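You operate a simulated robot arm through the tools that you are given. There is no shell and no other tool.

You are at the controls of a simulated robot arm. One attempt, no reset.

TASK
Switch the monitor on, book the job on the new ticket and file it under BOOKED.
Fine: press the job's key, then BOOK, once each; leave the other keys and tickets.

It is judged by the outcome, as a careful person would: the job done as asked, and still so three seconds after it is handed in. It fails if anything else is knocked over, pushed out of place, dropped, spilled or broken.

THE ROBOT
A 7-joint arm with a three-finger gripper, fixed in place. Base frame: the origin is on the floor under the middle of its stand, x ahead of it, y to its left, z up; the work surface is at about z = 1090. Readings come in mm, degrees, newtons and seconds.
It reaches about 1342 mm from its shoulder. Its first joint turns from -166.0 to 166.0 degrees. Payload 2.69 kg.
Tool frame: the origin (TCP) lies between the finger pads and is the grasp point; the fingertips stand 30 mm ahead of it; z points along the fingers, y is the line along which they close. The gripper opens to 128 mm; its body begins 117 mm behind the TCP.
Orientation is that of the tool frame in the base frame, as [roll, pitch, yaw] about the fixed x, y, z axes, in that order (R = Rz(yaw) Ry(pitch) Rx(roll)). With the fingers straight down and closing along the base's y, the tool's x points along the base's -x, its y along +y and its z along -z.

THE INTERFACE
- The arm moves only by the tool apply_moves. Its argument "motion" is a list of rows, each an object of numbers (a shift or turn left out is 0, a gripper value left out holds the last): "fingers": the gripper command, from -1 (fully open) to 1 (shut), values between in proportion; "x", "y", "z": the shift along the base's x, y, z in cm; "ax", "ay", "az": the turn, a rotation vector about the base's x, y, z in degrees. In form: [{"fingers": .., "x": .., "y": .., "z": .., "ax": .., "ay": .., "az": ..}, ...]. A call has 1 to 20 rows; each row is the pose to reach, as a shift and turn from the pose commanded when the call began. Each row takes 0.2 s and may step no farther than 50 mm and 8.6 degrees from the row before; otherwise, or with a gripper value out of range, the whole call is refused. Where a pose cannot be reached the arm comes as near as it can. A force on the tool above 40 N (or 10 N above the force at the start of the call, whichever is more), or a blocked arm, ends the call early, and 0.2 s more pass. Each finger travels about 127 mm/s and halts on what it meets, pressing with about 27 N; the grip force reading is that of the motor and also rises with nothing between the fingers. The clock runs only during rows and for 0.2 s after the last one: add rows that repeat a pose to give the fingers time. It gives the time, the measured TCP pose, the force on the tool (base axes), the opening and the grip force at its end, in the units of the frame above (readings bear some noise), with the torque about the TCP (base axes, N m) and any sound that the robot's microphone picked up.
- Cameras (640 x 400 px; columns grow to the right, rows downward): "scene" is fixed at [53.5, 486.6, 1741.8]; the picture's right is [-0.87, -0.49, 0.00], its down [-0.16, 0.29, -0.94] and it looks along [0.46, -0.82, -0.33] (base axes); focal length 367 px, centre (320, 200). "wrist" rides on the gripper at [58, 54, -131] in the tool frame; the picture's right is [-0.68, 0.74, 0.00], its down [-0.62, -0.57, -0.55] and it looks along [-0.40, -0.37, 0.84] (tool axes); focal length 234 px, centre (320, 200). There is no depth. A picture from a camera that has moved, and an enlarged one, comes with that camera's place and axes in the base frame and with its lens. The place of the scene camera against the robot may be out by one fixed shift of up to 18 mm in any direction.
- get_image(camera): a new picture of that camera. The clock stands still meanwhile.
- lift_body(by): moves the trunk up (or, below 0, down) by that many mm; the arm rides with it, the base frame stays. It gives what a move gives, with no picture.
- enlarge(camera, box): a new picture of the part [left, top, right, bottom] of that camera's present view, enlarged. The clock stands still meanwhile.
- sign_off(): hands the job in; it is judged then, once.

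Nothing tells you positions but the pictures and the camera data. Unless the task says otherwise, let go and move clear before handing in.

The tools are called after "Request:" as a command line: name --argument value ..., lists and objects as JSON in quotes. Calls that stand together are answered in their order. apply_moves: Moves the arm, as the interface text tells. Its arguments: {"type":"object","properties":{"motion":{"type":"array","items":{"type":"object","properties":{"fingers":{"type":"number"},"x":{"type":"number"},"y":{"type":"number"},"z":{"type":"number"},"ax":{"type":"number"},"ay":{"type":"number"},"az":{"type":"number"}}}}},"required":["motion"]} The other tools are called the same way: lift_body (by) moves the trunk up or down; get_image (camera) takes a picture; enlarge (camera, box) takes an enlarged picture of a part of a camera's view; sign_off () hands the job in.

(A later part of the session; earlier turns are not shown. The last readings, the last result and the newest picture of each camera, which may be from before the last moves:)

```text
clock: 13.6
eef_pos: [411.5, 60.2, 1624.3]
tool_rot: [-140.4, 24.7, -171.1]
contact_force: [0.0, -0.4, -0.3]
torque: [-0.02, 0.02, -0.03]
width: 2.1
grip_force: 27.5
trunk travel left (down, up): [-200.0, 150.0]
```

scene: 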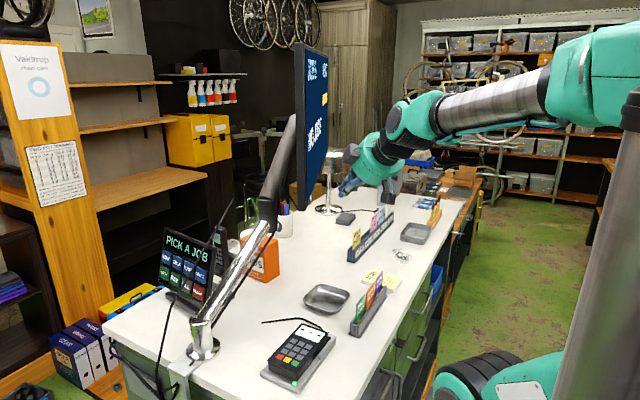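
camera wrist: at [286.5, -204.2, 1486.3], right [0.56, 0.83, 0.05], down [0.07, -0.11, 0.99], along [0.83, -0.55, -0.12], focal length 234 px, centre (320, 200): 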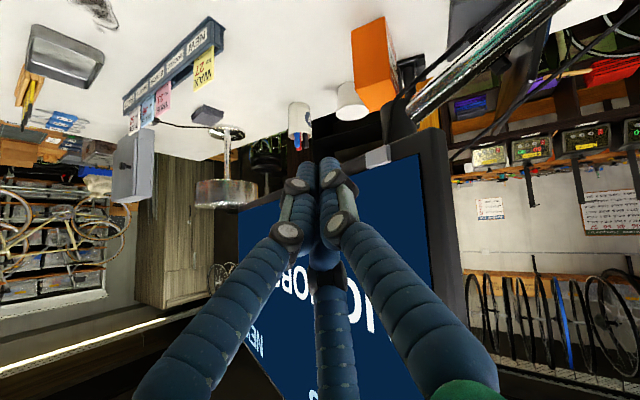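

I'm clear of the monitor. Next I'll return the tool to vertical and move forward on the +y side.

Request:
apply_moves --motion '[{"fingers": 1, "x": 3.5, "y": 0.8, "ax": 6.15, "ay": 4.45}, {"x": 7, "y": 1.6, "ax": 12.3, "ay": 8.9}, {"x": 10.5, "y": 2.4, "ax": 18.45, "ay": 13.35}, {"x": 14, "y": 3.2, "ax": 24.6, "ay": 17.8}, {"x": 17.5, "y": 4.0, "ax": 30.75, "ay": 22.25}, {"x": 21, "y": 4.8, "ax": 36.9, "ay": 26.7}, {"x": 25, "y": 6, "z": -1, "ax": 36.9, "ay": 26.7}, {"x": 29, "y": 7, "z": -2, "ax": 36.9, "ay": 26.7}, {"x": 33, "y": 8, "z": -3, "ax": 36.9, "ay": 26.7}]'

Request:
get_image --camera "wrist"

Request:
get_image --camera "scene"

```text
clock: 15.6
eef_pos: [740.9, 138.7, 1594.1]
tool_rot: [180.0, -0.1, 179.9]
contact_force: [-0.7, 0.6, -0.4]
torque: [0.03, 0.09, 0.02]
width: 2.2
grip_force: 27.3
trunk travel left (down, up): [-200.0, 150.0]
```

```text
taken
camera wrist: at [683.3, 192.6, 1725.4], right [0.68, 0.74, 0.0], down [0.62, -0.57, 0.55], along [0.4, -0.37, -0.84], focal length 234 px, centre (320, 200)
```

wrist: 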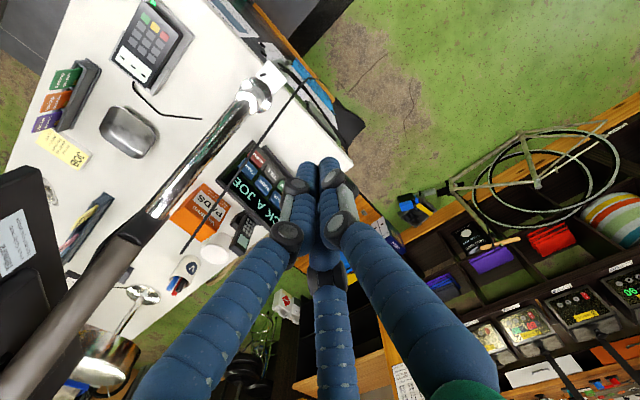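

```text
taken
```

scene: 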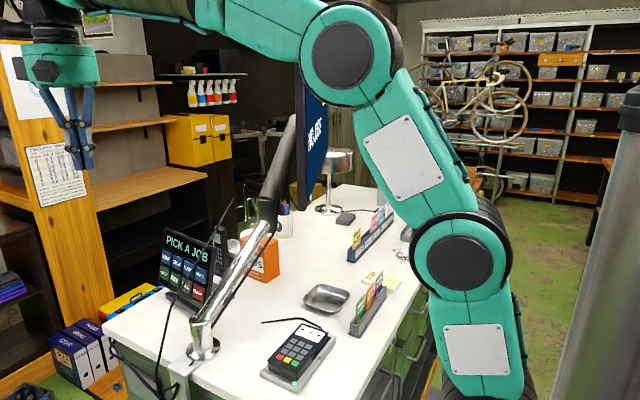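

All clear. Now I'll rotate the tool so the fingers point towards -y and about 30° down, facing the keypad, while moving above and in front of it.

Request:
apply_moves --motion '[{"fingers": 1, "x": 2, "z": -1, "ax": -7.5}, {"x": 4, "z": -2, "ax": -15}, {"x": 6, "z": -3, "ax": -22.5}, {"x": 8, "z": -4, "ax": -30}, {"x": 10, "z": -5, "ax": -37.5}, {"x": 12, "z": -6, "ax": -45}, {"x": 14, "z": -7, "ax": -52.5}, {"x": 16, "z": -8, "ax": -60}]'

Request:
get_image --camera "wrist"

Request:
get_image --camera "scene"

```text
clock: 17.4
eef_pos: [898.7, 140.4, 1517.3]
tool_rot: [-119.8, 0.0, -179.9]
contact_force: [0.1, 0.5, -0.4]
torque: [0.0, 0.03, -0.01]
width: 2.4
grip_force: 26.9
trunk travel left (down, up): [-200.0, 150.0]
```

```text
taken
camera wrist: at [840.9, 282.0, 1536.7], right [0.68, 0.37, -0.64], down [0.62, 0.19, 0.76], along [0.4, -0.91, -0.09], focal length 234 px, centre (320, 200)
```

wrist: 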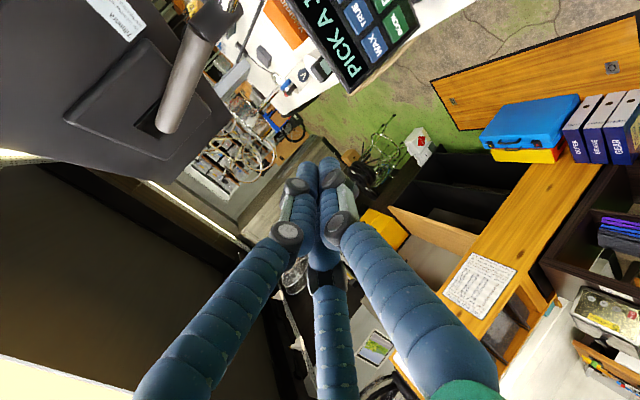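

```text
taken
```

scene: 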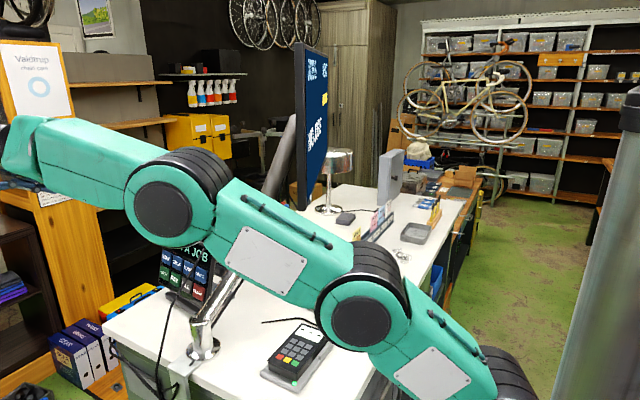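

The arm is extended well clear above the counter. I'll lower towards the keypad, staying back from it, and add the small yaw to face it squarely.

Request:
apply_moves --motion '[{"fingers": 1, "y": -1, "z": -4, "az": -1.9}, {"y": -2, "z": -8, "az": -3.8}, {"y": -3, "z": -12, "az": -5.7}, {"y": -4, "z": -16, "az": -7.6}, {"y": -5, "z": -19, "az": -7.6}]'

Request:
get_image --camera "wrist"

Request:
get_image --camera "scene"

```text
clock: 18.6
eef_pos: [895.8, 90.8, 1321.2]
tool_rot: [-120.0, 0.0, 172.4]
contact_force: [1.0, 0.2, 0.8]
torque: [0.01, 0.01, -0.06]
width: 2.4
grip_force: 27.2
trunk travel left (down, up): [-200.0, 150.0]
```

```text
taken
camera wrist: at [856.0, 238.3, 1341.9], right [0.72, 0.27, -0.64], down [0.64, 0.11, 0.76], along [0.28, -0.96, -0.1], focal length 234 px, centre (320, 200)
```

wrist: 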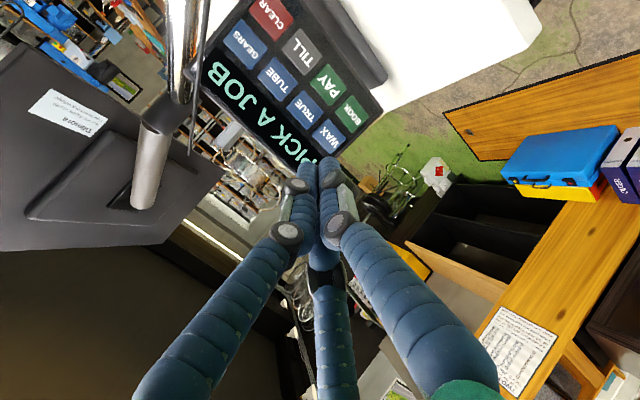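

```text
taken
```

scene: 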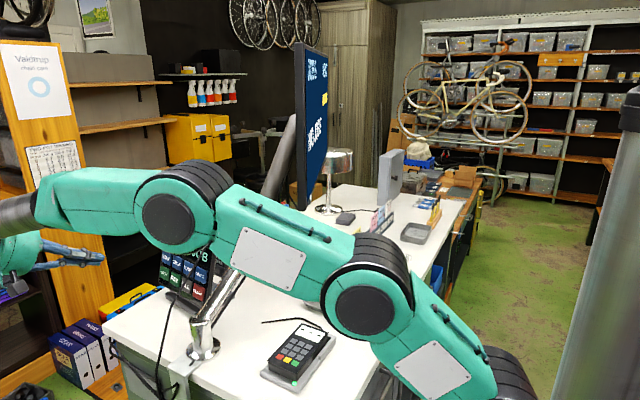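

The keypad is in good view. I'll enlarge it to get precise key positions.

Request:
enlarge --camera "wrist" --box '[220, 0, 390, 170]'

Request:
enlarge --camera "wrist" --box '[290, 80, 380, 180]'

```text
2.35 times, centred on (305, 85) of wrist
camera zoom: at [856.0, 238.3, 1341.9], right [0.72, 0.27, -0.64], down [0.64, 0.11, 0.76], along [0.28, -0.96, -0.1], focal length 551 px, centre (355, 471)
```

zoom: 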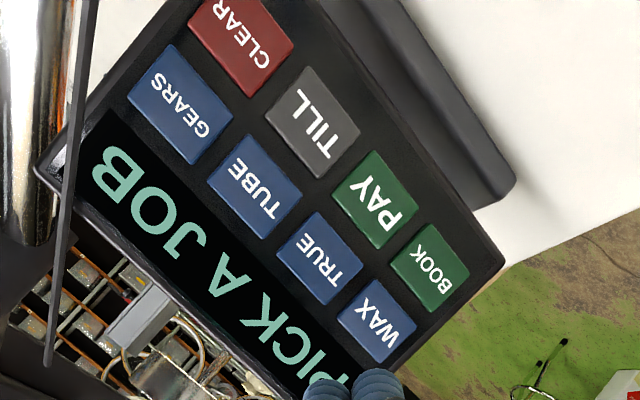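

```text
4.00 times, centred on (335, 130) of wrist
camera zoom: at [856.0, 238.3, 1341.9], right [0.72, 0.27, -0.64], down [0.64, 0.11, 0.76], along [0.28, -0.96, -0.1], focal length 937 px, centre (260, 480)
```

zoom: 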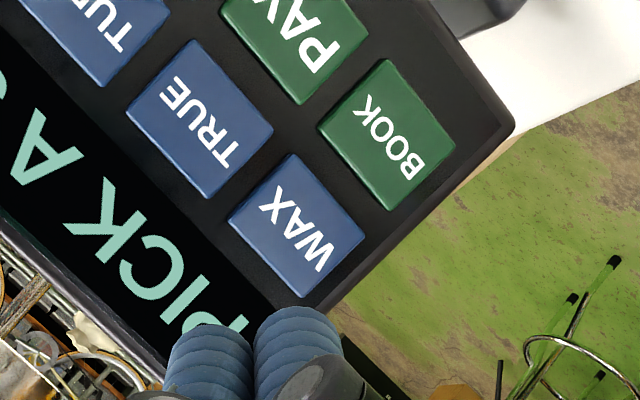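

Refined positions are WAX ≈ (905, -118, 1220) and BOOK ≈ (905, -102, 1175), with keys about 43 × 36 mm. I'll go to a standoff about 60 mm in front of WAX along its normal.

Request:
apply_moves --motion '[{"fingers": 1, "x": 0.5, "y": -3.2, "z": -1.6}, {"x": 1.0, "y": -6.4, "z": -3.2}, {"x": 1.6, "y": -9.6, "z": -4.9}, {"x": 2.1, "y": -12.7, "z": -6.5}]'

Request:
get_image --camera "wrist"

Request:
get_image --camera "scene"

```text
clock: 19.6
eef_pos: [919.7, -35.5, 1259.6]
tool_rot: [-120.0, 0.0, 172.4]
contact_force: [-0.6, 0.4, -0.1]
torque: [0.0, 0.0, -0.04]
width: 2.0
grip_force: 27.1
trunk travel left (down, up): [-200.0, 150.0]
```

```text
taken
camera wrist: at [881.1, 111.4, 1279.2], right [0.72, 0.28, -0.64], down [0.64, 0.11, 0.76], along [0.28, -0.96, -0.1], focal length 234 px, centre (320, 200)
```

wrist: 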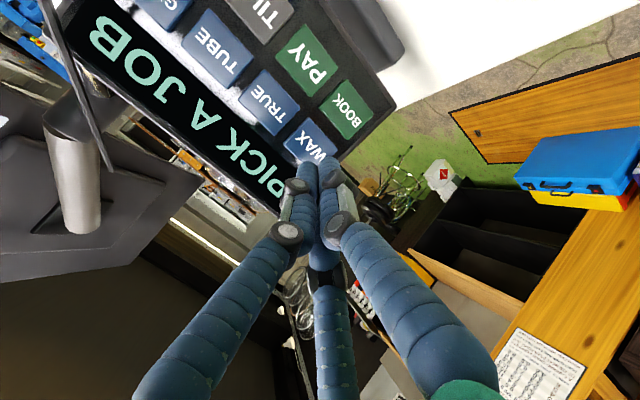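

```text
taken
```

scene: 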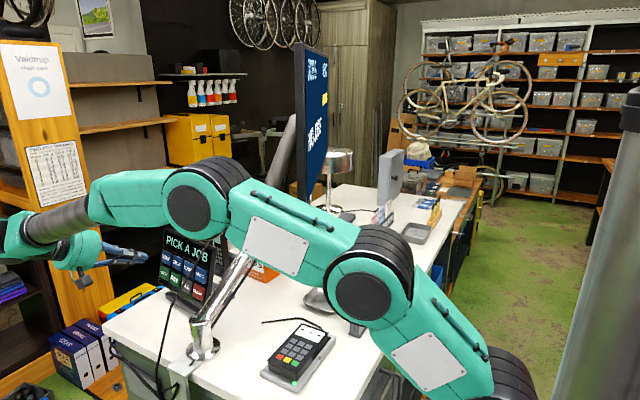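

The fingertips are approaching the WAX key. I'll zoom in to check alignment from both cameras.

Request:
enlarge --camera "wrist" --box '[260, 70, 400, 210]'

Request:
enlarge --camera "scene" --box '[70, 210, 230, 320]'

```text
2.86 times, centred on (330, 140) of wrist
camera zoom: at [881.1, 111.4, 1279.2], right [0.72, 0.28, -0.64], down [0.64, 0.11, 0.76], along [0.28, -0.96, -0.1], focal length 669 px, centre (291, 371)
```

zoom: 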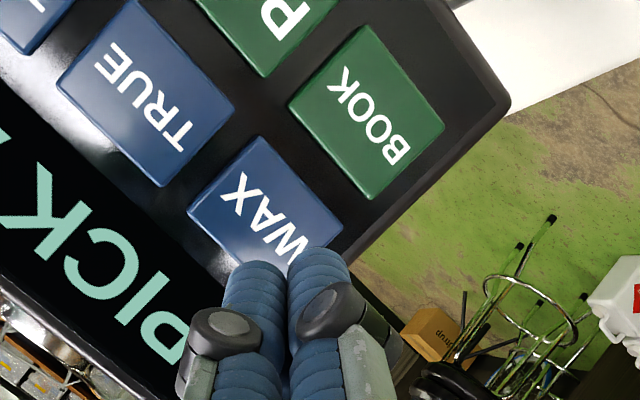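

```text
3.64 times, centred on (150, 265) of scene
camera zoom: at [53.5, 486.6, 1741.8], right [-0.87, -0.49, 0.0], down [-0.16, 0.29, -0.94], along [0.46, -0.82, -0.33], focal length 1334 px, centre (938, -36)
```

zoom: 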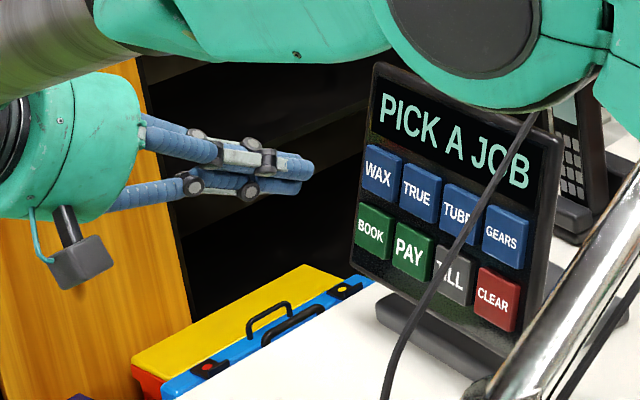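

Alignment matches my estimate. I'll advance to about 10 mm from the WAX key.

Request:
apply_moves --motion '[{"fingers": 1, "x": -0.4, "y": -2.4, "z": -0.95}, {"x": -0.8, "y": -4.7, "z": -1.85}, {"x": -0.8, "y": -4.7, "z": -1.85}]'

Request:
enlarge --camera "wrist" --box '[260, 70, 400, 210]'

Request:
enlarge --camera "scene" --box '[130, 220, 220, 310]'

```text
clock: 20.4
eef_pos: [911.0, -83.3, 1242.4]
tool_rot: [-120.0, 0.0, 172.3]
contact_force: [-1.1, -0.7, 0.3]
torque: [0.06, -0.01, -0.04]
width: 2.3
grip_force: 27.2
trunk travel left (down, up): [-200.0, 150.0]
```

```text
2.86 times, centred on (330, 140) of wrist
camera zoom: at [872.3, 64.6, 1262.3], right [0.72, 0.28, -0.64], down [0.64, 0.11, 0.76], along [0.28, -0.96, -0.1], focal length 669 px, centre (291, 371)
```

zoom: 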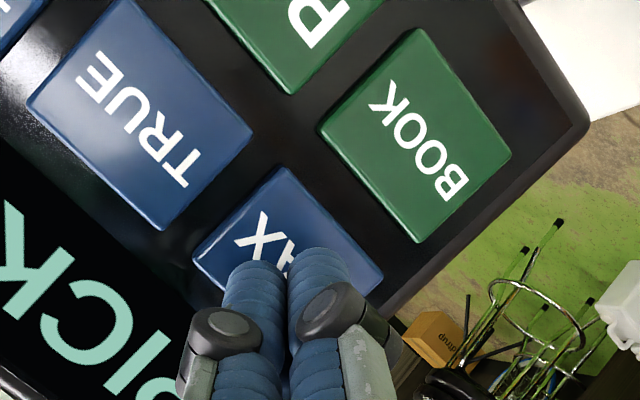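

```text
4.44 times, centred on (175, 265) of scene
camera zoom: at [53.5, 486.6, 1741.8], right [-0.87, -0.49, 0.0], down [-0.16, 0.29, -0.94], along [0.46, -0.82, -0.33], focal length 1631 px, centre (964, -89)
```

zoom: 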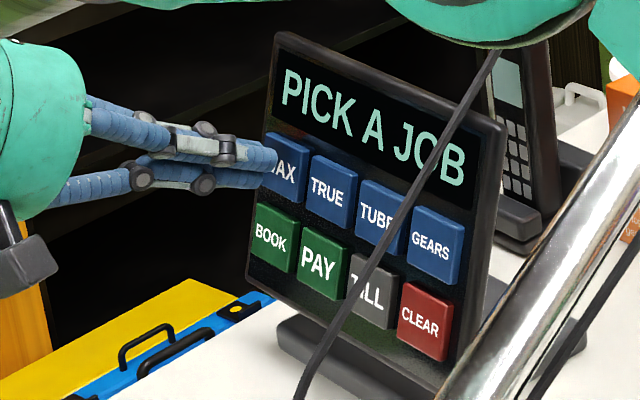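

The tips are centred on WAX with a few mm left. I'll ease forward along the key's normal.

Request:
apply_moves --motion '[{"fingers": 1, "x": -0.05, "y": -0.37, "z": -0.13}, {"x": -0.1, "y": -0.65, "z": -0.23}, {"x": -0.12, "y": -0.84, "z": -0.3}]'

Request:
enlarge --camera "wrist" --box '[260, 70, 400, 210]'

Request:
enlarge --camera "scene" --box '[150, 220, 220, 300]'

```text
clock: 21.2
eef_pos: [910.1, -90.2, 1240.2]
tool_rot: [-120.0, 0.0, 172.4]
contact_force: [-0.8, 0.1, 0.5]
torque: [0.03, 0.0, 0.01]
width: 2.2
grip_force: 27.1
trunk travel left (down, up): [-200.0, 150.0]
```

```text
2.86 times, centred on (330, 140) of wrist
camera zoom: at [871.4, 56.6, 1259.6], right [0.72, 0.27, -0.64], down [0.64, 0.11, 0.76], along [0.28, -0.96, -0.1], focal length 669 px, centre (291, 371)
```

zoom: 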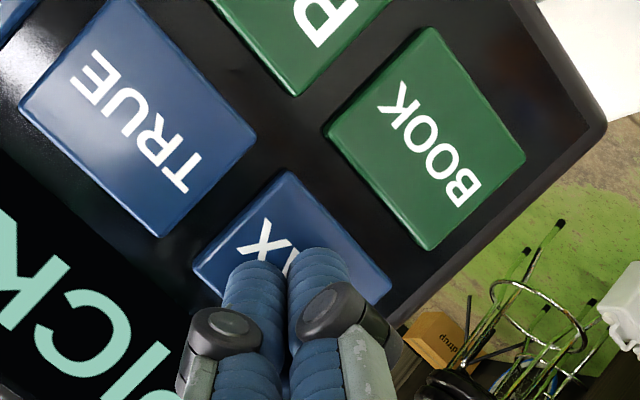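

```text
5.00 times, centred on (185, 260) of scene
camera zoom: at [53.5, 486.6, 1741.8], right [-0.87, -0.49, 0.0], down [-0.16, 0.29, -0.94], along [0.46, -0.82, -0.33], focal length 1834 px, centre (995, -100)
```

zoom: 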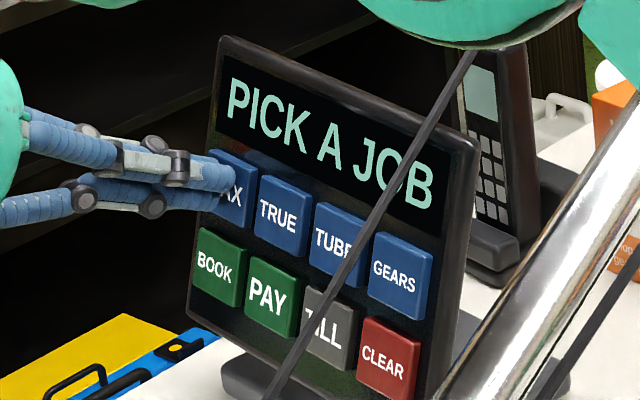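

Still well centred and no contact yet. I'll continue in 2 mm steps.

Request:
apply_moves --motion '[{"fingers": 1, "x": -0.026, "y": -0.186, "z": -0.067}, {"x": -0.053, "y": -0.373, "z": -0.134}]'

```text
clock: 21.8
eef_pos: [909.3, -94.8, 1239.8]
tool_rot: [-120.0, 0.0, 172.5]
contact_force: [0.1, 1.5, 0.6]
torque: [-0.01, 0.01, 0.01]
width: 1.9
grip_force: 26.9
trunk travel left (down, up): [-200.0, 150.0]
heard: click
```

Click heard on WAX with light contact. I'll back straight off 40 mm and check the display.

Request:
apply_moves --motion '[{"fingers": 1, "x": 0.13, "y": 0.93, "z": 0.33}, {"x": 0.53, "y": 3.73, "z": 1.33}]'

Request:
enlarge --camera "scene" --box '[150, 220, 220, 300]'

Request:
enlarge --camera "scene" --box '[295, 35, 340, 215]'

Request:
enlarge --camera "wrist" --box '[230, 40, 400, 210]'

```text
clock: 22.4
eef_pos: [915.1, -54.8, 1251.6]
tool_rot: [-120.1, 0.0, 172.4]
contact_force: [0.5, -0.8, -0.8]
torque: [-0.01, 0.01, 0.01]
width: 2.3
grip_force: 26.6
trunk travel left (down, up): [-200.0, 150.0]
```

```text
5.00 times, centred on (185, 260) of scene
camera zoom: at [53.5, 486.6, 1741.8], right [-0.87, -0.49, 0.0], down [-0.16, 0.29, -0.94], along [0.46, -0.82, -0.33], focal length 1834 px, centre (995, -100)
```

zoom: 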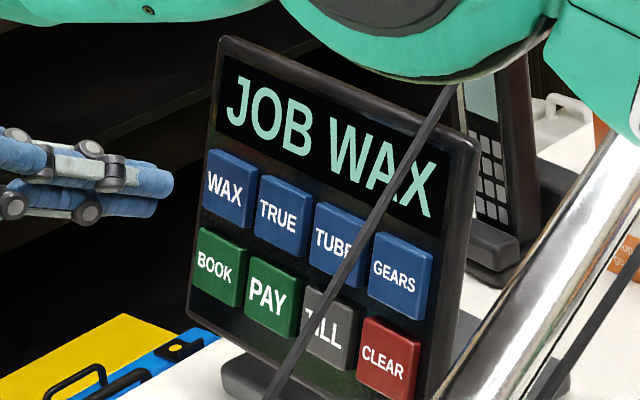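

```text
2.22 times, centred on (318, 125) of scene
camera zoom: at [53.5, 486.6, 1741.8], right [-0.87, -0.49, 0.0], down [-0.16, 0.29, -0.94], along [0.46, -0.82, -0.33], focal length 815 px, centre (326, 367)
```

zoom: 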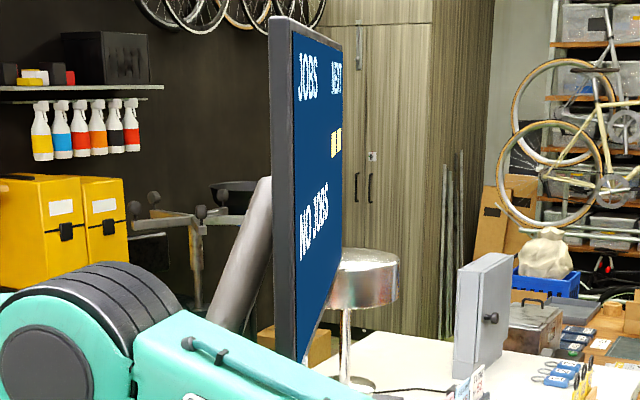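

```text
2.35 times, centred on (315, 125) of wrist
camera zoom: at [876.8, 92.0, 1271.2], right [0.72, 0.28, -0.64], down [0.64, 0.11, 0.76], along [0.28, -0.96, -0.1], focal length 551 px, centre (332, 376)
```

zoom: 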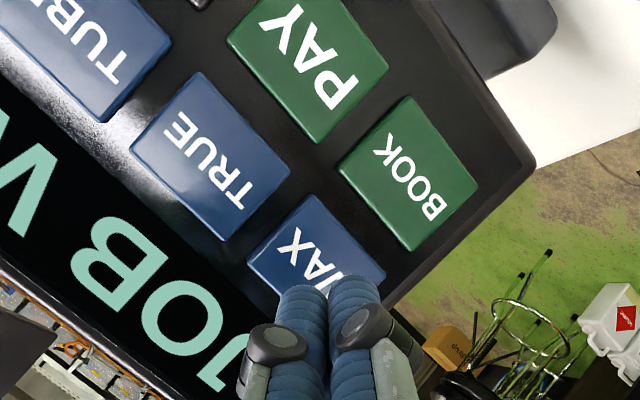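

The display reads "JOB WAX". Now I'll shift down to the BOOK key at the same standoff and check alignment.

Request:
apply_moves --motion '[{"fingers": 1, "y": 0.8, "z": -2.25}, {"y": 1.61, "z": -4.5}, {"y": 1.61, "z": -4.5}]'

Request:
enlarge --camera "wrist" --box '[230, 40, 400, 210]'

Request:
enlarge --camera "scene" --box '[70, 210, 230, 320]'

```text
clock: 23.2
eef_pos: [917.7, -40.8, 1208.7]
tool_rot: [-120.0, 0.0, 172.4]
contact_force: [-0.4, -0.8, -0.1]
torque: [-0.04, 0.03, -0.01]
width: 2.0
grip_force: 26.9
trunk travel left (down, up): [-200.0, 150.0]
```

```text
2.35 times, centred on (315, 125) of wrist
camera zoom: at [878.6, 106.8, 1227.7], right [0.72, 0.27, -0.64], down [0.64, 0.11, 0.76], along [0.28, -0.96, -0.1], focal length 551 px, centre (332, 376)
```

zoom: 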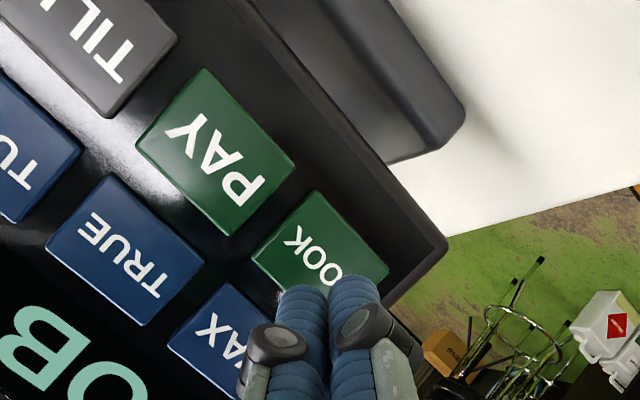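

```text
3.64 times, centred on (150, 265) of scene
camera zoom: at [53.5, 486.6, 1741.8], right [-0.87, -0.49, 0.0], down [-0.16, 0.29, -0.94], along [0.46, -0.82, -0.33], focal length 1334 px, centre (938, -36)
```

zoom: 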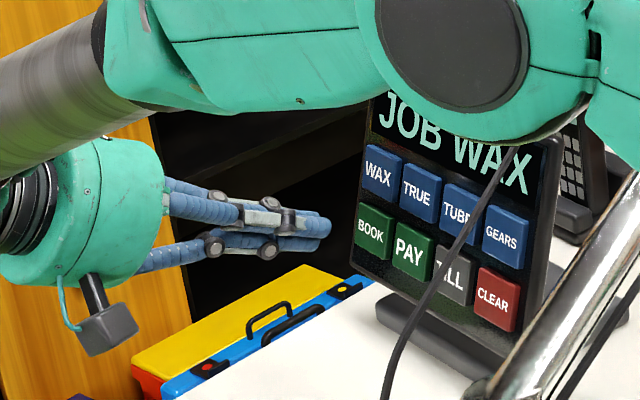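

BOOK sits in the same place relative to the tips as WAX did, about 2 mm lower. I'll advance along the normal with a 1.5 mm downward correction, stopping just short of contact.

Request:
apply_moves --motion '[{"fingers": 1, "x": -0.2, "y": -1.35, "z": -0.64}, {"x": -0.4, "y": -2.75, "z": -1.14}, {"x": -0.44, "y": -3.12, "z": -1.28}]'

Request:
enlarge --camera "wrist" --box '[260, 70, 400, 210]'

Request:
enlarge --camera "scene" --box '[150, 220, 220, 300]'

```text
clock: 24.0
eef_pos: [911.9, -72.7, 1194.9]
tool_rot: [-120.0, 0.1, 172.4]
contact_force: [0.4, -0.2, -0.8]
torque: [0.01, 0.03, 0.0]
width: 2.3
grip_force: 26.8
trunk travel left (down, up): [-200.0, 150.0]
```

```text
2.86 times, centred on (330, 140) of wrist
camera zoom: at [872.7, 75.4, 1213.8], right [0.72, 0.28, -0.64], down [0.64, 0.11, 0.76], along [0.28, -0.96, -0.1], focal length 669 px, centre (291, 371)
```

zoom: 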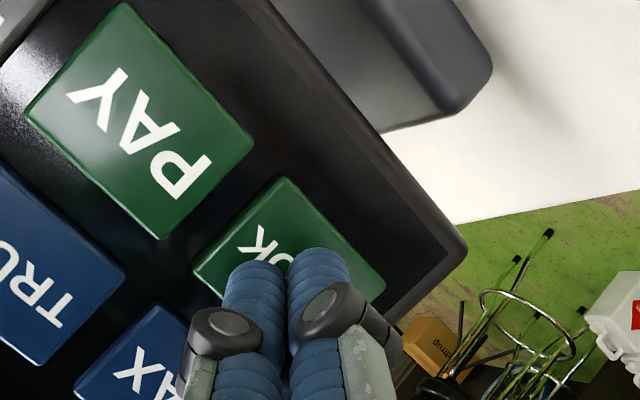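

```text
5.00 times, centred on (185, 260) of scene
camera zoom: at [53.5, 486.6, 1741.8], right [-0.87, -0.49, 0.0], down [-0.16, 0.29, -0.94], along [0.46, -0.82, -0.33], focal length 1834 px, centre (995, -100)
```

zoom: 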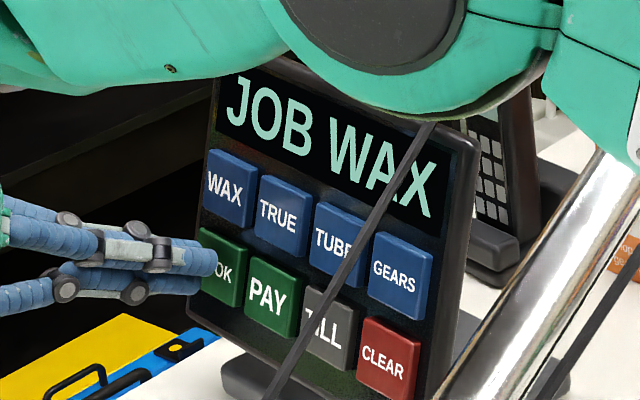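

Centred on BOOK with about 6 mm to go. Easing forward.

Request:
apply_moves --motion '[{"fingers": 1, "x": -0.04, "y": -0.28, "z": -0.1}, {"x": -0.06, "y": -0.42, "z": -0.15}]'

```text
clock: 24.6
eef_pos: [911.3, -75.6, 1191.8]
tool_rot: [-120.0, 0.0, 172.4]
contact_force: [-0.2, 0.0, -0.3]
torque: [0.03, -0.01, 0.0]
width: 2.1
grip_force: 26.6
trunk travel left (down, up): [-200.0, 150.0]
```

Request:
apply_moves --motion '[{"fingers": 1, "x": -0.026, "y": -0.186, "z": -0.067}, {"x": -0.04, "y": -0.28, "z": -0.1}]'

```text
clock: 25.2
eef_pos: [911.1, -78.4, 1189.9]
tool_rot: [-120.0, 0.0, 172.4]
contact_force: [0.1, 0.1, 0.0]
torque: [-0.03, 0.02, 0.0]
width: 2.2
grip_force: 27.0
trunk travel left (down, up): [-200.0, 150.0]
```

No contact on BOOK yet, so I'll go on in small steps.

Request:
apply_moves --motion '[{"fingers": 1, "x": -0.02, "y": -0.14, "z": -0.05}, {"x": -0.02, "y": -0.14, "z": -0.05}]'

```text
clock: 25.8
eef_pos: [909.2, -80.0, 1190.0]
tool_rot: [-120.1, 0.0, 172.4]
contact_force: [1.5, 0.6, 0.5]
torque: [0.02, -0.01, 0.03]
width: 2.1
grip_force: 26.5
trunk travel left (down, up): [-200.0, 150.0]
```

Request:
apply_moves --motion '[{"fingers": 1, "x": -0.02, "y": -0.14, "z": -0.05}, {"x": -0.02, "y": -0.14, "z": -0.05}]'

Request:
enlarge --camera "scene" --box '[150, 220, 220, 300]'

```text
clock: 26.4
eef_pos: [909.1, -80.9, 1188.9]
tool_rot: [-120.0, 0.1, 172.4]
contact_force: [0.0, 2.1, 0.9]
torque: [-0.05, 0.02, -0.01]
width: 2.1
grip_force: 27.0
trunk travel left (down, up): [-200.0, 150.0]
heard: click
```

```text
5.00 times, centred on (185, 260) of scene
camera zoom: at [53.5, 486.6, 1741.8], right [-0.87, -0.49, 0.0], down [-0.16, 0.29, -0.94], along [0.46, -0.82, -0.33], focal length 1834 px, centre (995, -100)
```

zoom: 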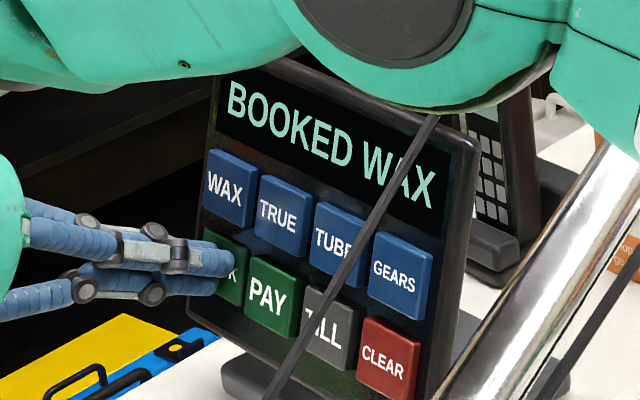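

The display reads "BOOKED WAX". I'll back off along the normal, then retrace up and away from the keypad.

Request:
apply_moves --motion '[{"fingers": 1, "x": 0.13, "y": 0.93, "z": 0.33}, {"x": 0.6, "y": 4.2, "z": 1.5}, {"x": 1.0, "y": 8.2, "z": 4.0}, {"x": 0.6, "y": 12.2, "z": 6.6}, {"x": 0.2, "y": 16.2, "z": 9.5}, {"x": -0.4, "y": 17.5, "z": 14.0, "az": 1.9}, {"x": -0.8, "y": 18.5, "z": 18.5, "az": 3.8}, {"x": -1.0, "y": 19.5, "z": 23.0, "az": 5.7}, {"x": -1.2, "y": 20.5, "z": 27.5, "az": 7.6}, {"x": -1.2, "y": 22, "z": 32.0, "az": 7.6}]'

Request:
get_image --camera "scene"

Request:
enlarge --camera "scene" --box '[295, 35, 340, 215]'

```text
clock: 28.6
eef_pos: [897.8, 142.9, 1506.2]
tool_rot: [-120.0, -0.2, -179.9]
contact_force: [0.5, 0.9, -0.2]
torque: [-0.02, 0.03, -0.01]
width: 2.0
grip_force: 27.5
trunk travel left (down, up): [-200.0, 150.0]
```

```text
taken
```

scene: 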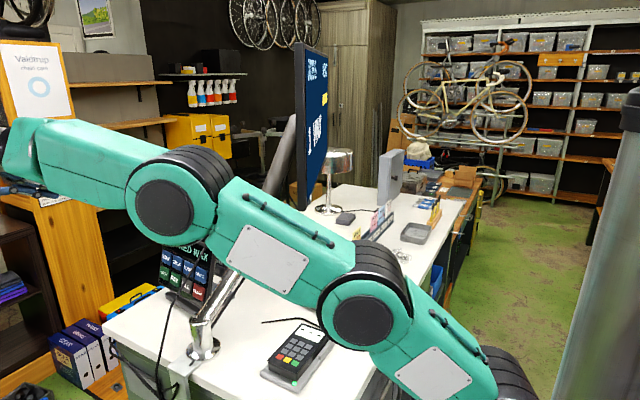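

```text
2.22 times, centred on (318, 125) of scene
camera zoom: at [53.5, 486.6, 1741.8], right [-0.87, -0.49, 0.0], down [-0.16, 0.29, -0.94], along [0.46, -0.82, -0.33], focal length 815 px, centre (326, 367)
```

zoom: 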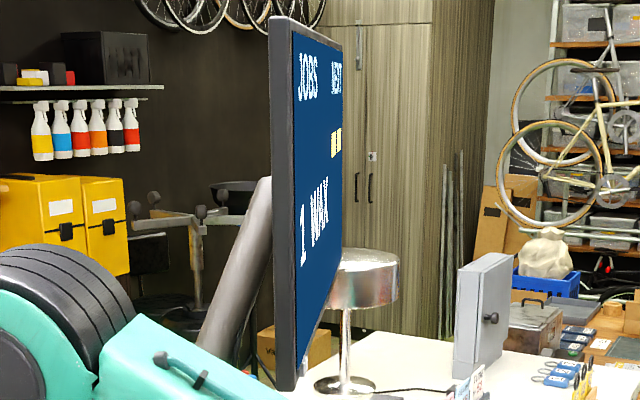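

The monitor now shows "1 WAX", so the booking is in. I'll turn the fingers back down and retreat, then go round the monitor's near end towards the rack.

Request:
apply_moves --motion '[{"fingers": 1, "x": -2, "z": 1, "ax": 7.5}, {"x": -4, "z": 2, "ax": 15}, {"x": -6, "z": 3, "ax": 22.5}, {"x": -8, "z": 4, "ax": 30}, {"x": -10, "z": 5, "ax": 37.5}, {"x": -12, "z": 6, "ax": 45}, {"x": -14, "z": 7, "ax": 52.5}, {"x": -16, "z": 8, "ax": 60}, {"x": -20.5, "y": -1, "z": 8.5, "ax": 60}, {"x": -25, "y": -3, "z": 9, "ax": 60}, {"x": -29.5, "y": -5, "z": 9, "ax": 60}, {"x": -34, "y": -6, "z": 9, "ax": 60}, {"x": -38.5, "y": -7, "z": 9, "ax": 60}, {"x": -43, "y": -8, "z": 9, "ax": 60}]'

Request:
get_image --camera "scene"

```text
clock: 31.6
eef_pos: [468.6, 56.4, 1602.2]
tool_rot: [-180.0, 0.1, 179.9]
contact_force: [-0.5, -0.2, 0.8]
torque: [0.03, -0.01, 0.01]
width: 2.2
grip_force: 27.2
trunk travel left (down, up): [-200.0, 150.0]
```

```text
taken
```

scene: 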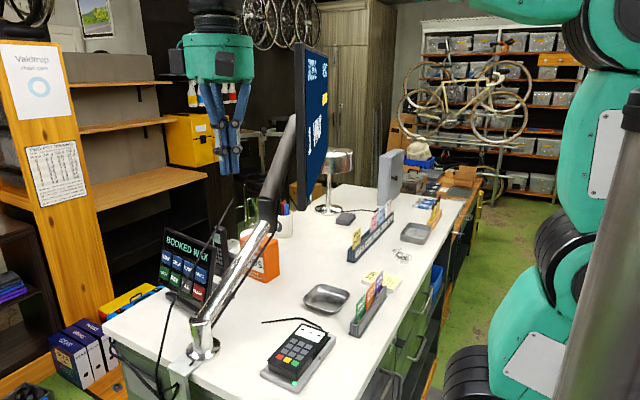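

The area is clear. I'll come round in front of the monitor, keeping about 150 mm from the screen, and begin turning the wrist by 90° so the fingers close along x.

Request:
apply_moves --motion '[{"fingers": 1, "x": -4, "y": -2.5, "z": -0.5, "az": 5}, {"x": -8, "y": -5, "z": -1, "az": 10}, {"x": -12, "y": -8, "z": -1.5, "az": 15}, {"x": -14.5, "y": -12, "z": -2, "az": 20}, {"x": -15.5, "y": -16.5, "z": -3, "az": 25}, {"x": -16, "y": -21, "z": -4, "az": 30}]'

Request:
get_image --camera "scene"

Request:
get_image --camera "wrist"

```text
refused: row 3 steps farther than a row can; nothing moved
```

```text
taken
```

scene: 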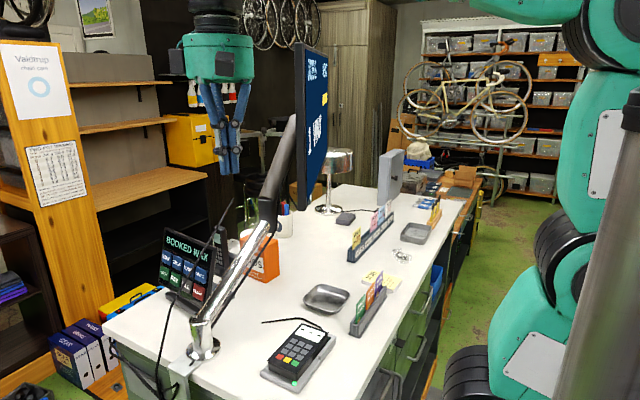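

```text
taken
camera wrist: at [410.2, 110.5, 1734.2], right [0.68, 0.74, 0.0], down [0.61, -0.57, 0.55], along [0.4, -0.37, -0.84], focal length 234 px, centre (320, 200)
```

wrist: 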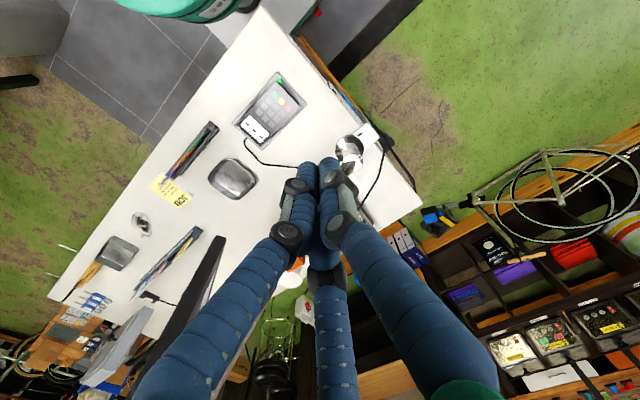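

One step was just over the 50 mm limit, so nothing moved. I'll send the same path with finer steps.

Request:
apply_moves --motion '[{"fingers": 1, "x": -3.5, "y": -2.0, "z": -0.5, "az": 4}, {"x": -7, "y": -4, "z": -1, "az": 8}, {"x": -10.5, "y": -6, "z": -1.5, "az": 12}, {"x": -13, "y": -9, "z": -2, "az": 16}, {"x": -14.5, "y": -12.5, "z": -2.5, "az": 20}, {"x": -15.5, "y": -16.5, "z": -3, "az": 25}, {"x": -16, "y": -20.5, "z": -4, "az": 30}]'

Request:
get_image --camera "scene"

Request:
get_image --camera "wrist"

```text
clock: 33.2
eef_pos: [311.2, -146.4, 1563.3]
tool_rot: [180.0, -0.1, -150.0]
contact_force: [0.5, 0.7, 0.1]
torque: [0.0, -0.02, -0.02]
width: 2.1
grip_force: 27.0
trunk travel left (down, up): [-200.0, 150.0]
```

```text
taken
```

scene: 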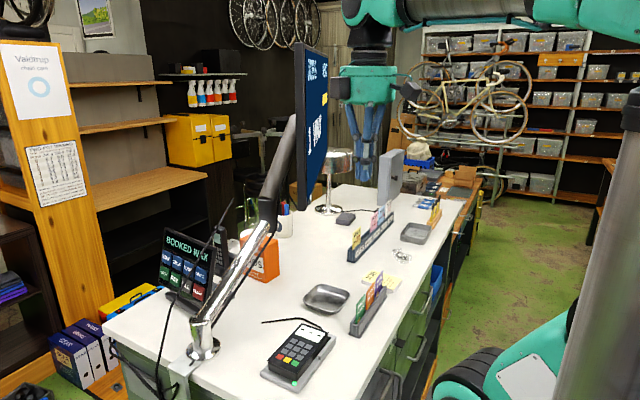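

```text
taken
camera wrist: at [233.4, -128.9, 1694.0], right [0.22, 0.98, 0.0], down [0.82, -0.18, 0.55], along [0.54, -0.12, -0.84], focal length 234 px, centre (320, 200)
```

wrist: 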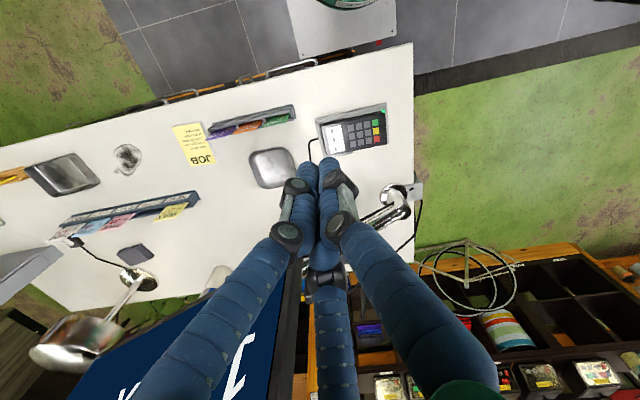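

I'm in front of the screen with good clearance. I'll go on along the monitor towards the rack and finish the 90° turn.

Request:
apply_moves --motion '[{"fingers": 1, "x": 0.5, "y": -4.4, "z": -1, "az": 8}, {"x": 1.5, "y": -8.8, "z": -2, "az": 16}, {"x": 3, "y": -13.2, "z": -3, "az": 24}, {"x": 4.8, "y": -17.5, "z": -4, "az": 32}, {"x": 6.6, "y": -21.8, "z": -5, "az": 40}, {"x": 8.6, "y": -26, "z": -6, "az": 48}, {"x": 10.6, "y": -30.2, "z": -7, "az": 54}, {"x": 12.6, "y": -34.4, "z": -8, "az": 60}]'

Request:
get_image --camera "scene"

Request:
get_image --camera "wrist"

```text
clock: 35.0
eef_pos: [436.1, -493.4, 1474.7]
tool_rot: [179.9, 0.0, -90.1]
contact_force: [-0.4, -0.6, -0.2]
torque: [0.02, 0.0, -0.01]
width: 2.4
grip_force: 27.1
trunk travel left (down, up): [-200.0, 150.0]
```

```text
taken
```

scene: 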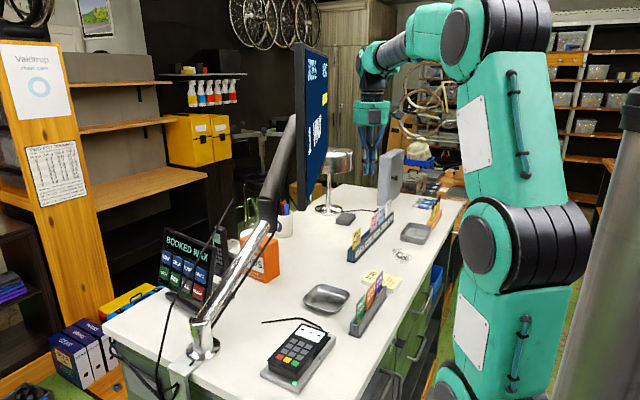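

```text
taken
camera wrist: at [382.1, -550.9, 1606.7], right [-0.74, 0.68, 0.0], down [0.57, 0.62, 0.55], along [0.37, 0.4, -0.84], focal length 234 px, centre (320, 200)
```

wrist: 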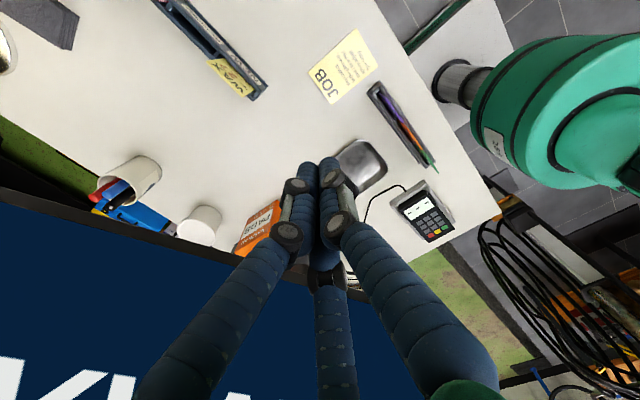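

I'm above the counter in front of the rack, with the fingers closing along x. I'll zoom in on the rack from here.

Request:
enlarge --camera "wrist" --box '[140, 0, 290, 110]'

Request:
enlarge --camera "scene" --box '[340, 195, 400, 265]'

```text
3.64 times, centred on (215, 55) of wrist
camera zoom: at [382.1, -550.9, 1606.7], right [-0.74, 0.68, 0.0], down [0.57, 0.62, 0.55], along [0.37, 0.4, -0.84], focal length 852 px, centre (702, 727)
```

zoom: 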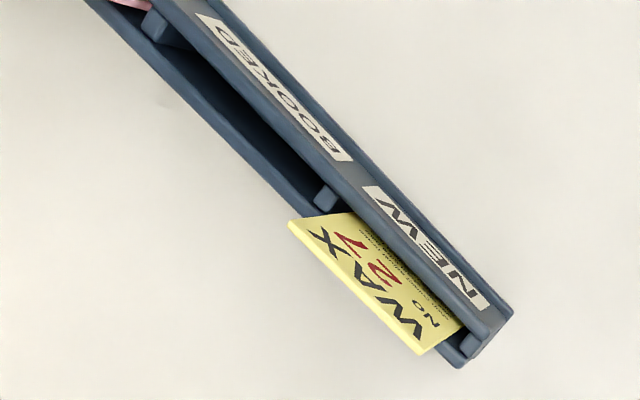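

```text
5.71 times, centred on (370, 230) of scene
camera zoom: at [53.5, 486.6, 1741.8], right [-0.87, -0.49, 0.0], down [-0.16, 0.29, -0.94], along [0.46, -0.82, -0.33], focal length 2097 px, centre (34, 29)
```

zoom: 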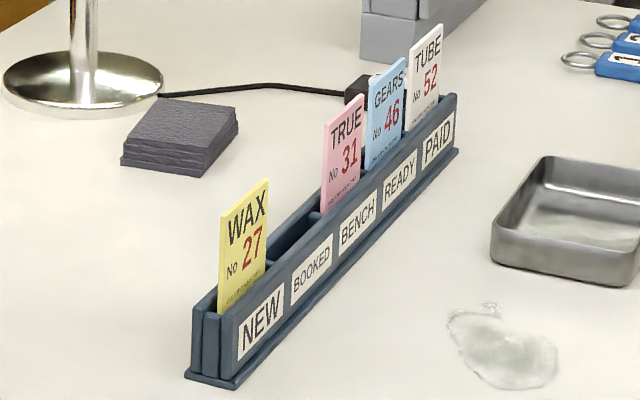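

The WAX ticket's top edge runs from about (521, -588) to (521, -656) at z ≈ 1195. I'll move above it, still high, for a closer look at the ticket and the slots.

Request:
apply_moves --motion '[{"fingers": 1, "x": 1.7, "y": -2.6, "z": -2.9}, {"x": 3.4, "y": -5.2, "z": -5.8}, {"x": 5.1, "y": -7.8, "z": -8.7}, {"x": 6.8, "y": -10.4, "z": -11.6}, {"x": 8.5, "y": -12.9, "z": -14.0}]'

Request:
get_image --camera "wrist"

Request:
get_image --camera "scene"

```text
clock: 36.2
eef_pos: [517.5, -620.8, 1340.9]
tool_rot: [-179.9, 0.0, -90.1]
contact_force: [0.3, -0.4, 0.6]
torque: [0.01, -0.01, 0.0]
width: 2.2
grip_force: 27.5
trunk travel left (down, up): [-200.0, 150.0]
```

```text
taken
camera wrist: at [462.8, -678.8, 1471.9], right [-0.74, 0.68, 0.0], down [0.57, 0.61, 0.55], along [0.37, 0.4, -0.84], focal length 234 px, centre (320, 200)
```

wrist: 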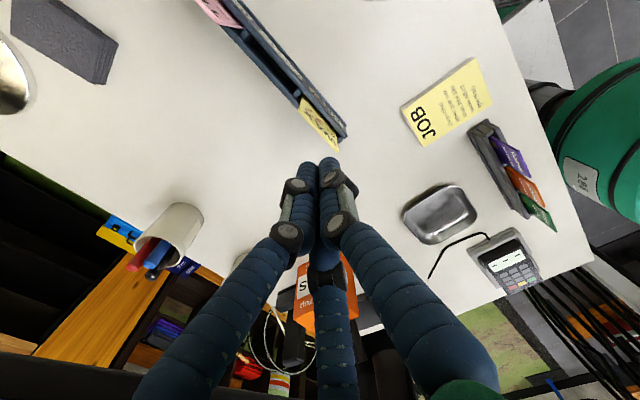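

```text
taken
```

scene: 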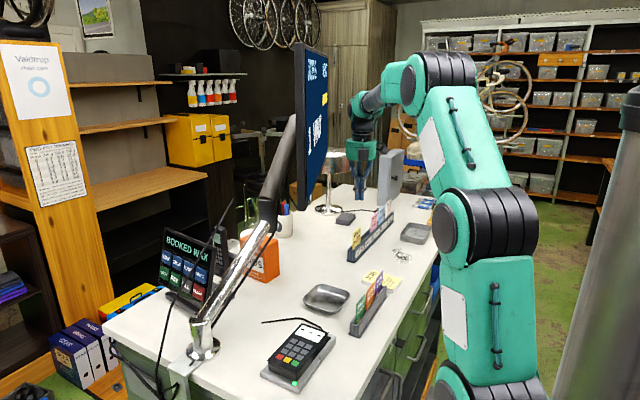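

Request:
enlarge --camera "wrist" --box '[180, 0, 370, 180]'

Request:
enlarge --camera "wrist" --box '[270, 70, 370, 170]'

Request:
enlarge --camera "scene" --box '[330, 150, 410, 270]'

```text
2.22 times, centred on (275, 90) of wrist
camera zoom: at [462.8, -678.8, 1471.9], right [-0.74, 0.68, 0.0], down [0.57, 0.61, 0.55], along [0.37, 0.4, -0.84], focal length 520 px, centre (420, 444)
```

zoom: 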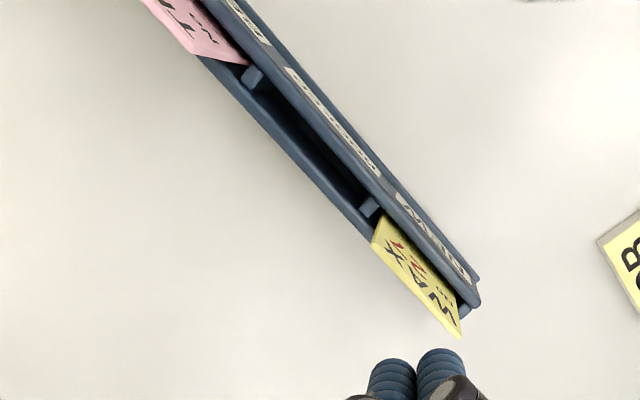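

```text
4.00 times, centred on (320, 120) of wrist
camera zoom: at [462.8, -678.8, 1471.9], right [-0.74, 0.68, 0.0], down [0.57, 0.61, 0.55], along [0.37, 0.4, -0.84], focal length 937 px, centre (320, 520)
```

zoom: 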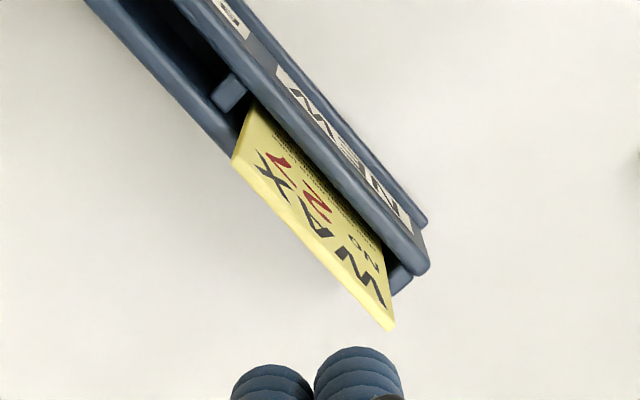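

```text
3.33 times, centred on (370, 210) of scene
camera zoom: at [53.5, 486.6, 1741.8], right [-0.87, -0.49, 0.0], down [-0.16, 0.29, -0.94], along [0.46, -0.82, -0.33], focal length 1223 px, centre (153, 167)
```

zoom: 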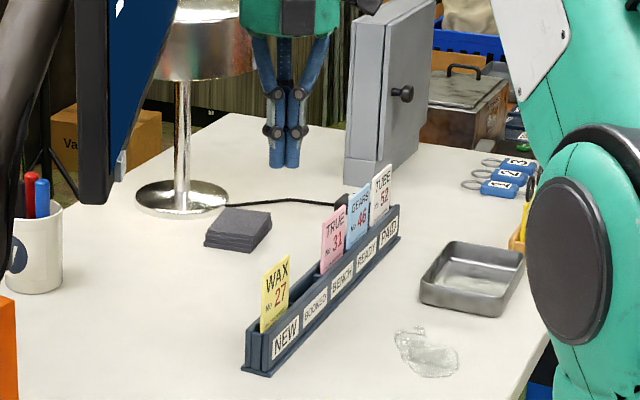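

From two wrist views the ticket's top edge is at x ≈ 517, y -587 to -653, z ≈ 1203. The slot dividers are at y ≈ -578, -663 and -748, so BOOKED is 85 mm further along -y. I'll part-open the fingers here, above the ticket, and check how they straddle it.

Request:
apply_moves --motion '[{"fingers": 0.1}, {"fingers": 0.1}, {"fingers": 0.1}, {"fingers": 0.1, "z": -3}, {"fingers": 0.1, "z": -6}]'

Request:
get_image --camera "wrist"

Request:
enlarge --camera "scene" --box '[330, 150, 410, 270]'

```text
clock: 37.4
eef_pos: [518.6, -619.7, 1281.0]
tool_rot: [180.0, -0.1, -90.0]
contact_force: [-0.8, -0.1, -0.5]
torque: [0.03, 0.02, -0.02]
width: 57.7
grip_force: 0.0
trunk travel left (down, up): [-200.0, 150.0]
```

```text
taken
camera wrist: at [464.8, -678.8, 1411.5], right [-0.74, 0.68, 0.0], down [0.57, 0.62, 0.55], along [0.37, 0.4, -0.84], focal length 234 px, centre (320, 200)
```

wrist: 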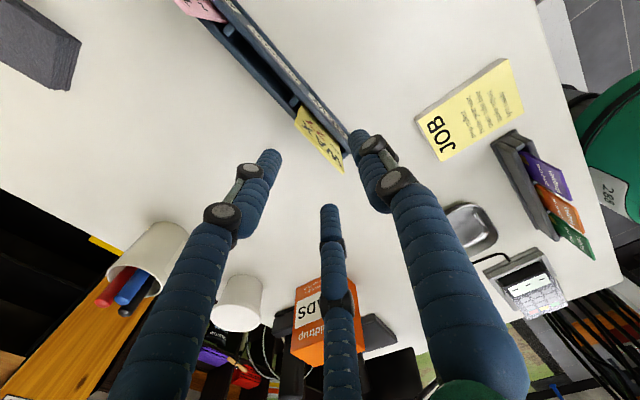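

```text
3.33 times, centred on (370, 210) of scene
camera zoom: at [53.5, 486.6, 1741.8], right [-0.87, -0.49, 0.0], down [-0.16, 0.29, -0.94], along [0.46, -0.82, -0.33], focal length 1223 px, centre (153, 167)
```

zoom: 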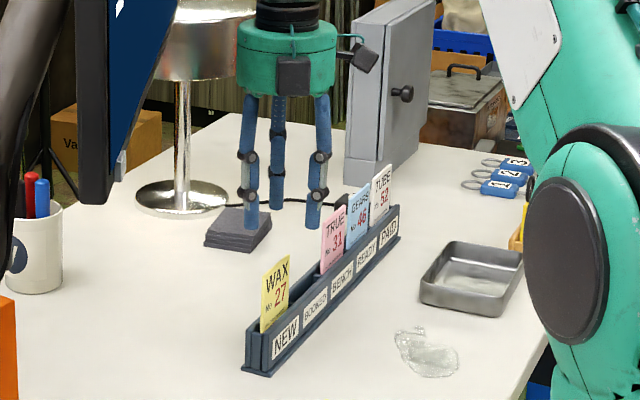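

The ticket sits between the single front finger and the two rear fingers as I wanted. I'll enlarge to check centring before going lower.

Request:
enlarge --camera "wrist" --box '[250, 60, 390, 200]'

Request:
enlarge --camera "scene" --box '[340, 180, 400, 260]'

```text
2.86 times, centred on (320, 130) of wrist
camera zoom: at [464.8, -678.8, 1411.5], right [-0.74, 0.68, 0.0], down [0.57, 0.62, 0.55], along [0.37, 0.4, -0.84], focal length 669 px, centre (320, 400)
```

zoom: 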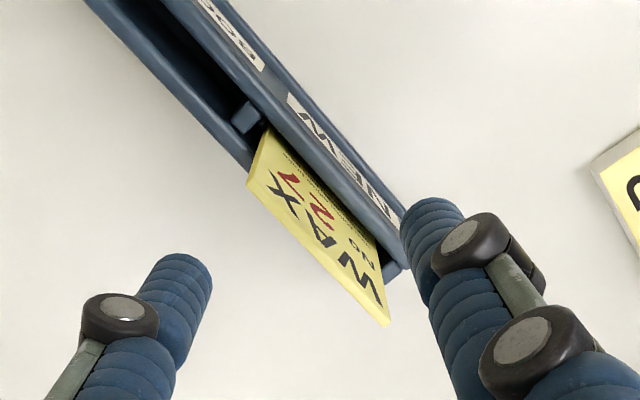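

```text
5.00 times, centred on (370, 220) of scene
camera zoom: at [53.5, 486.6, 1741.8], right [-0.87, -0.49, 0.0], down [-0.16, 0.29, -0.94], along [0.46, -0.82, -0.33], focal length 1834 px, centre (70, 100)
```

zoom: 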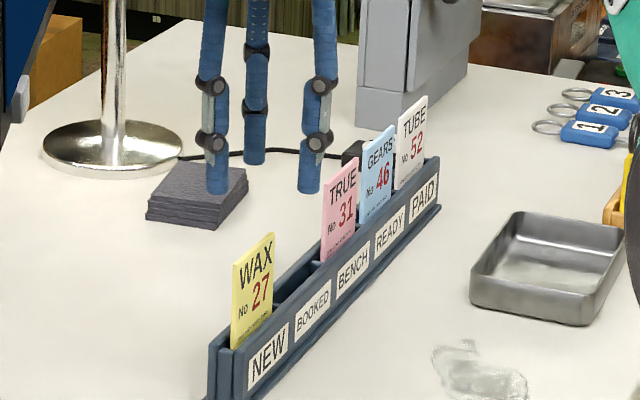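

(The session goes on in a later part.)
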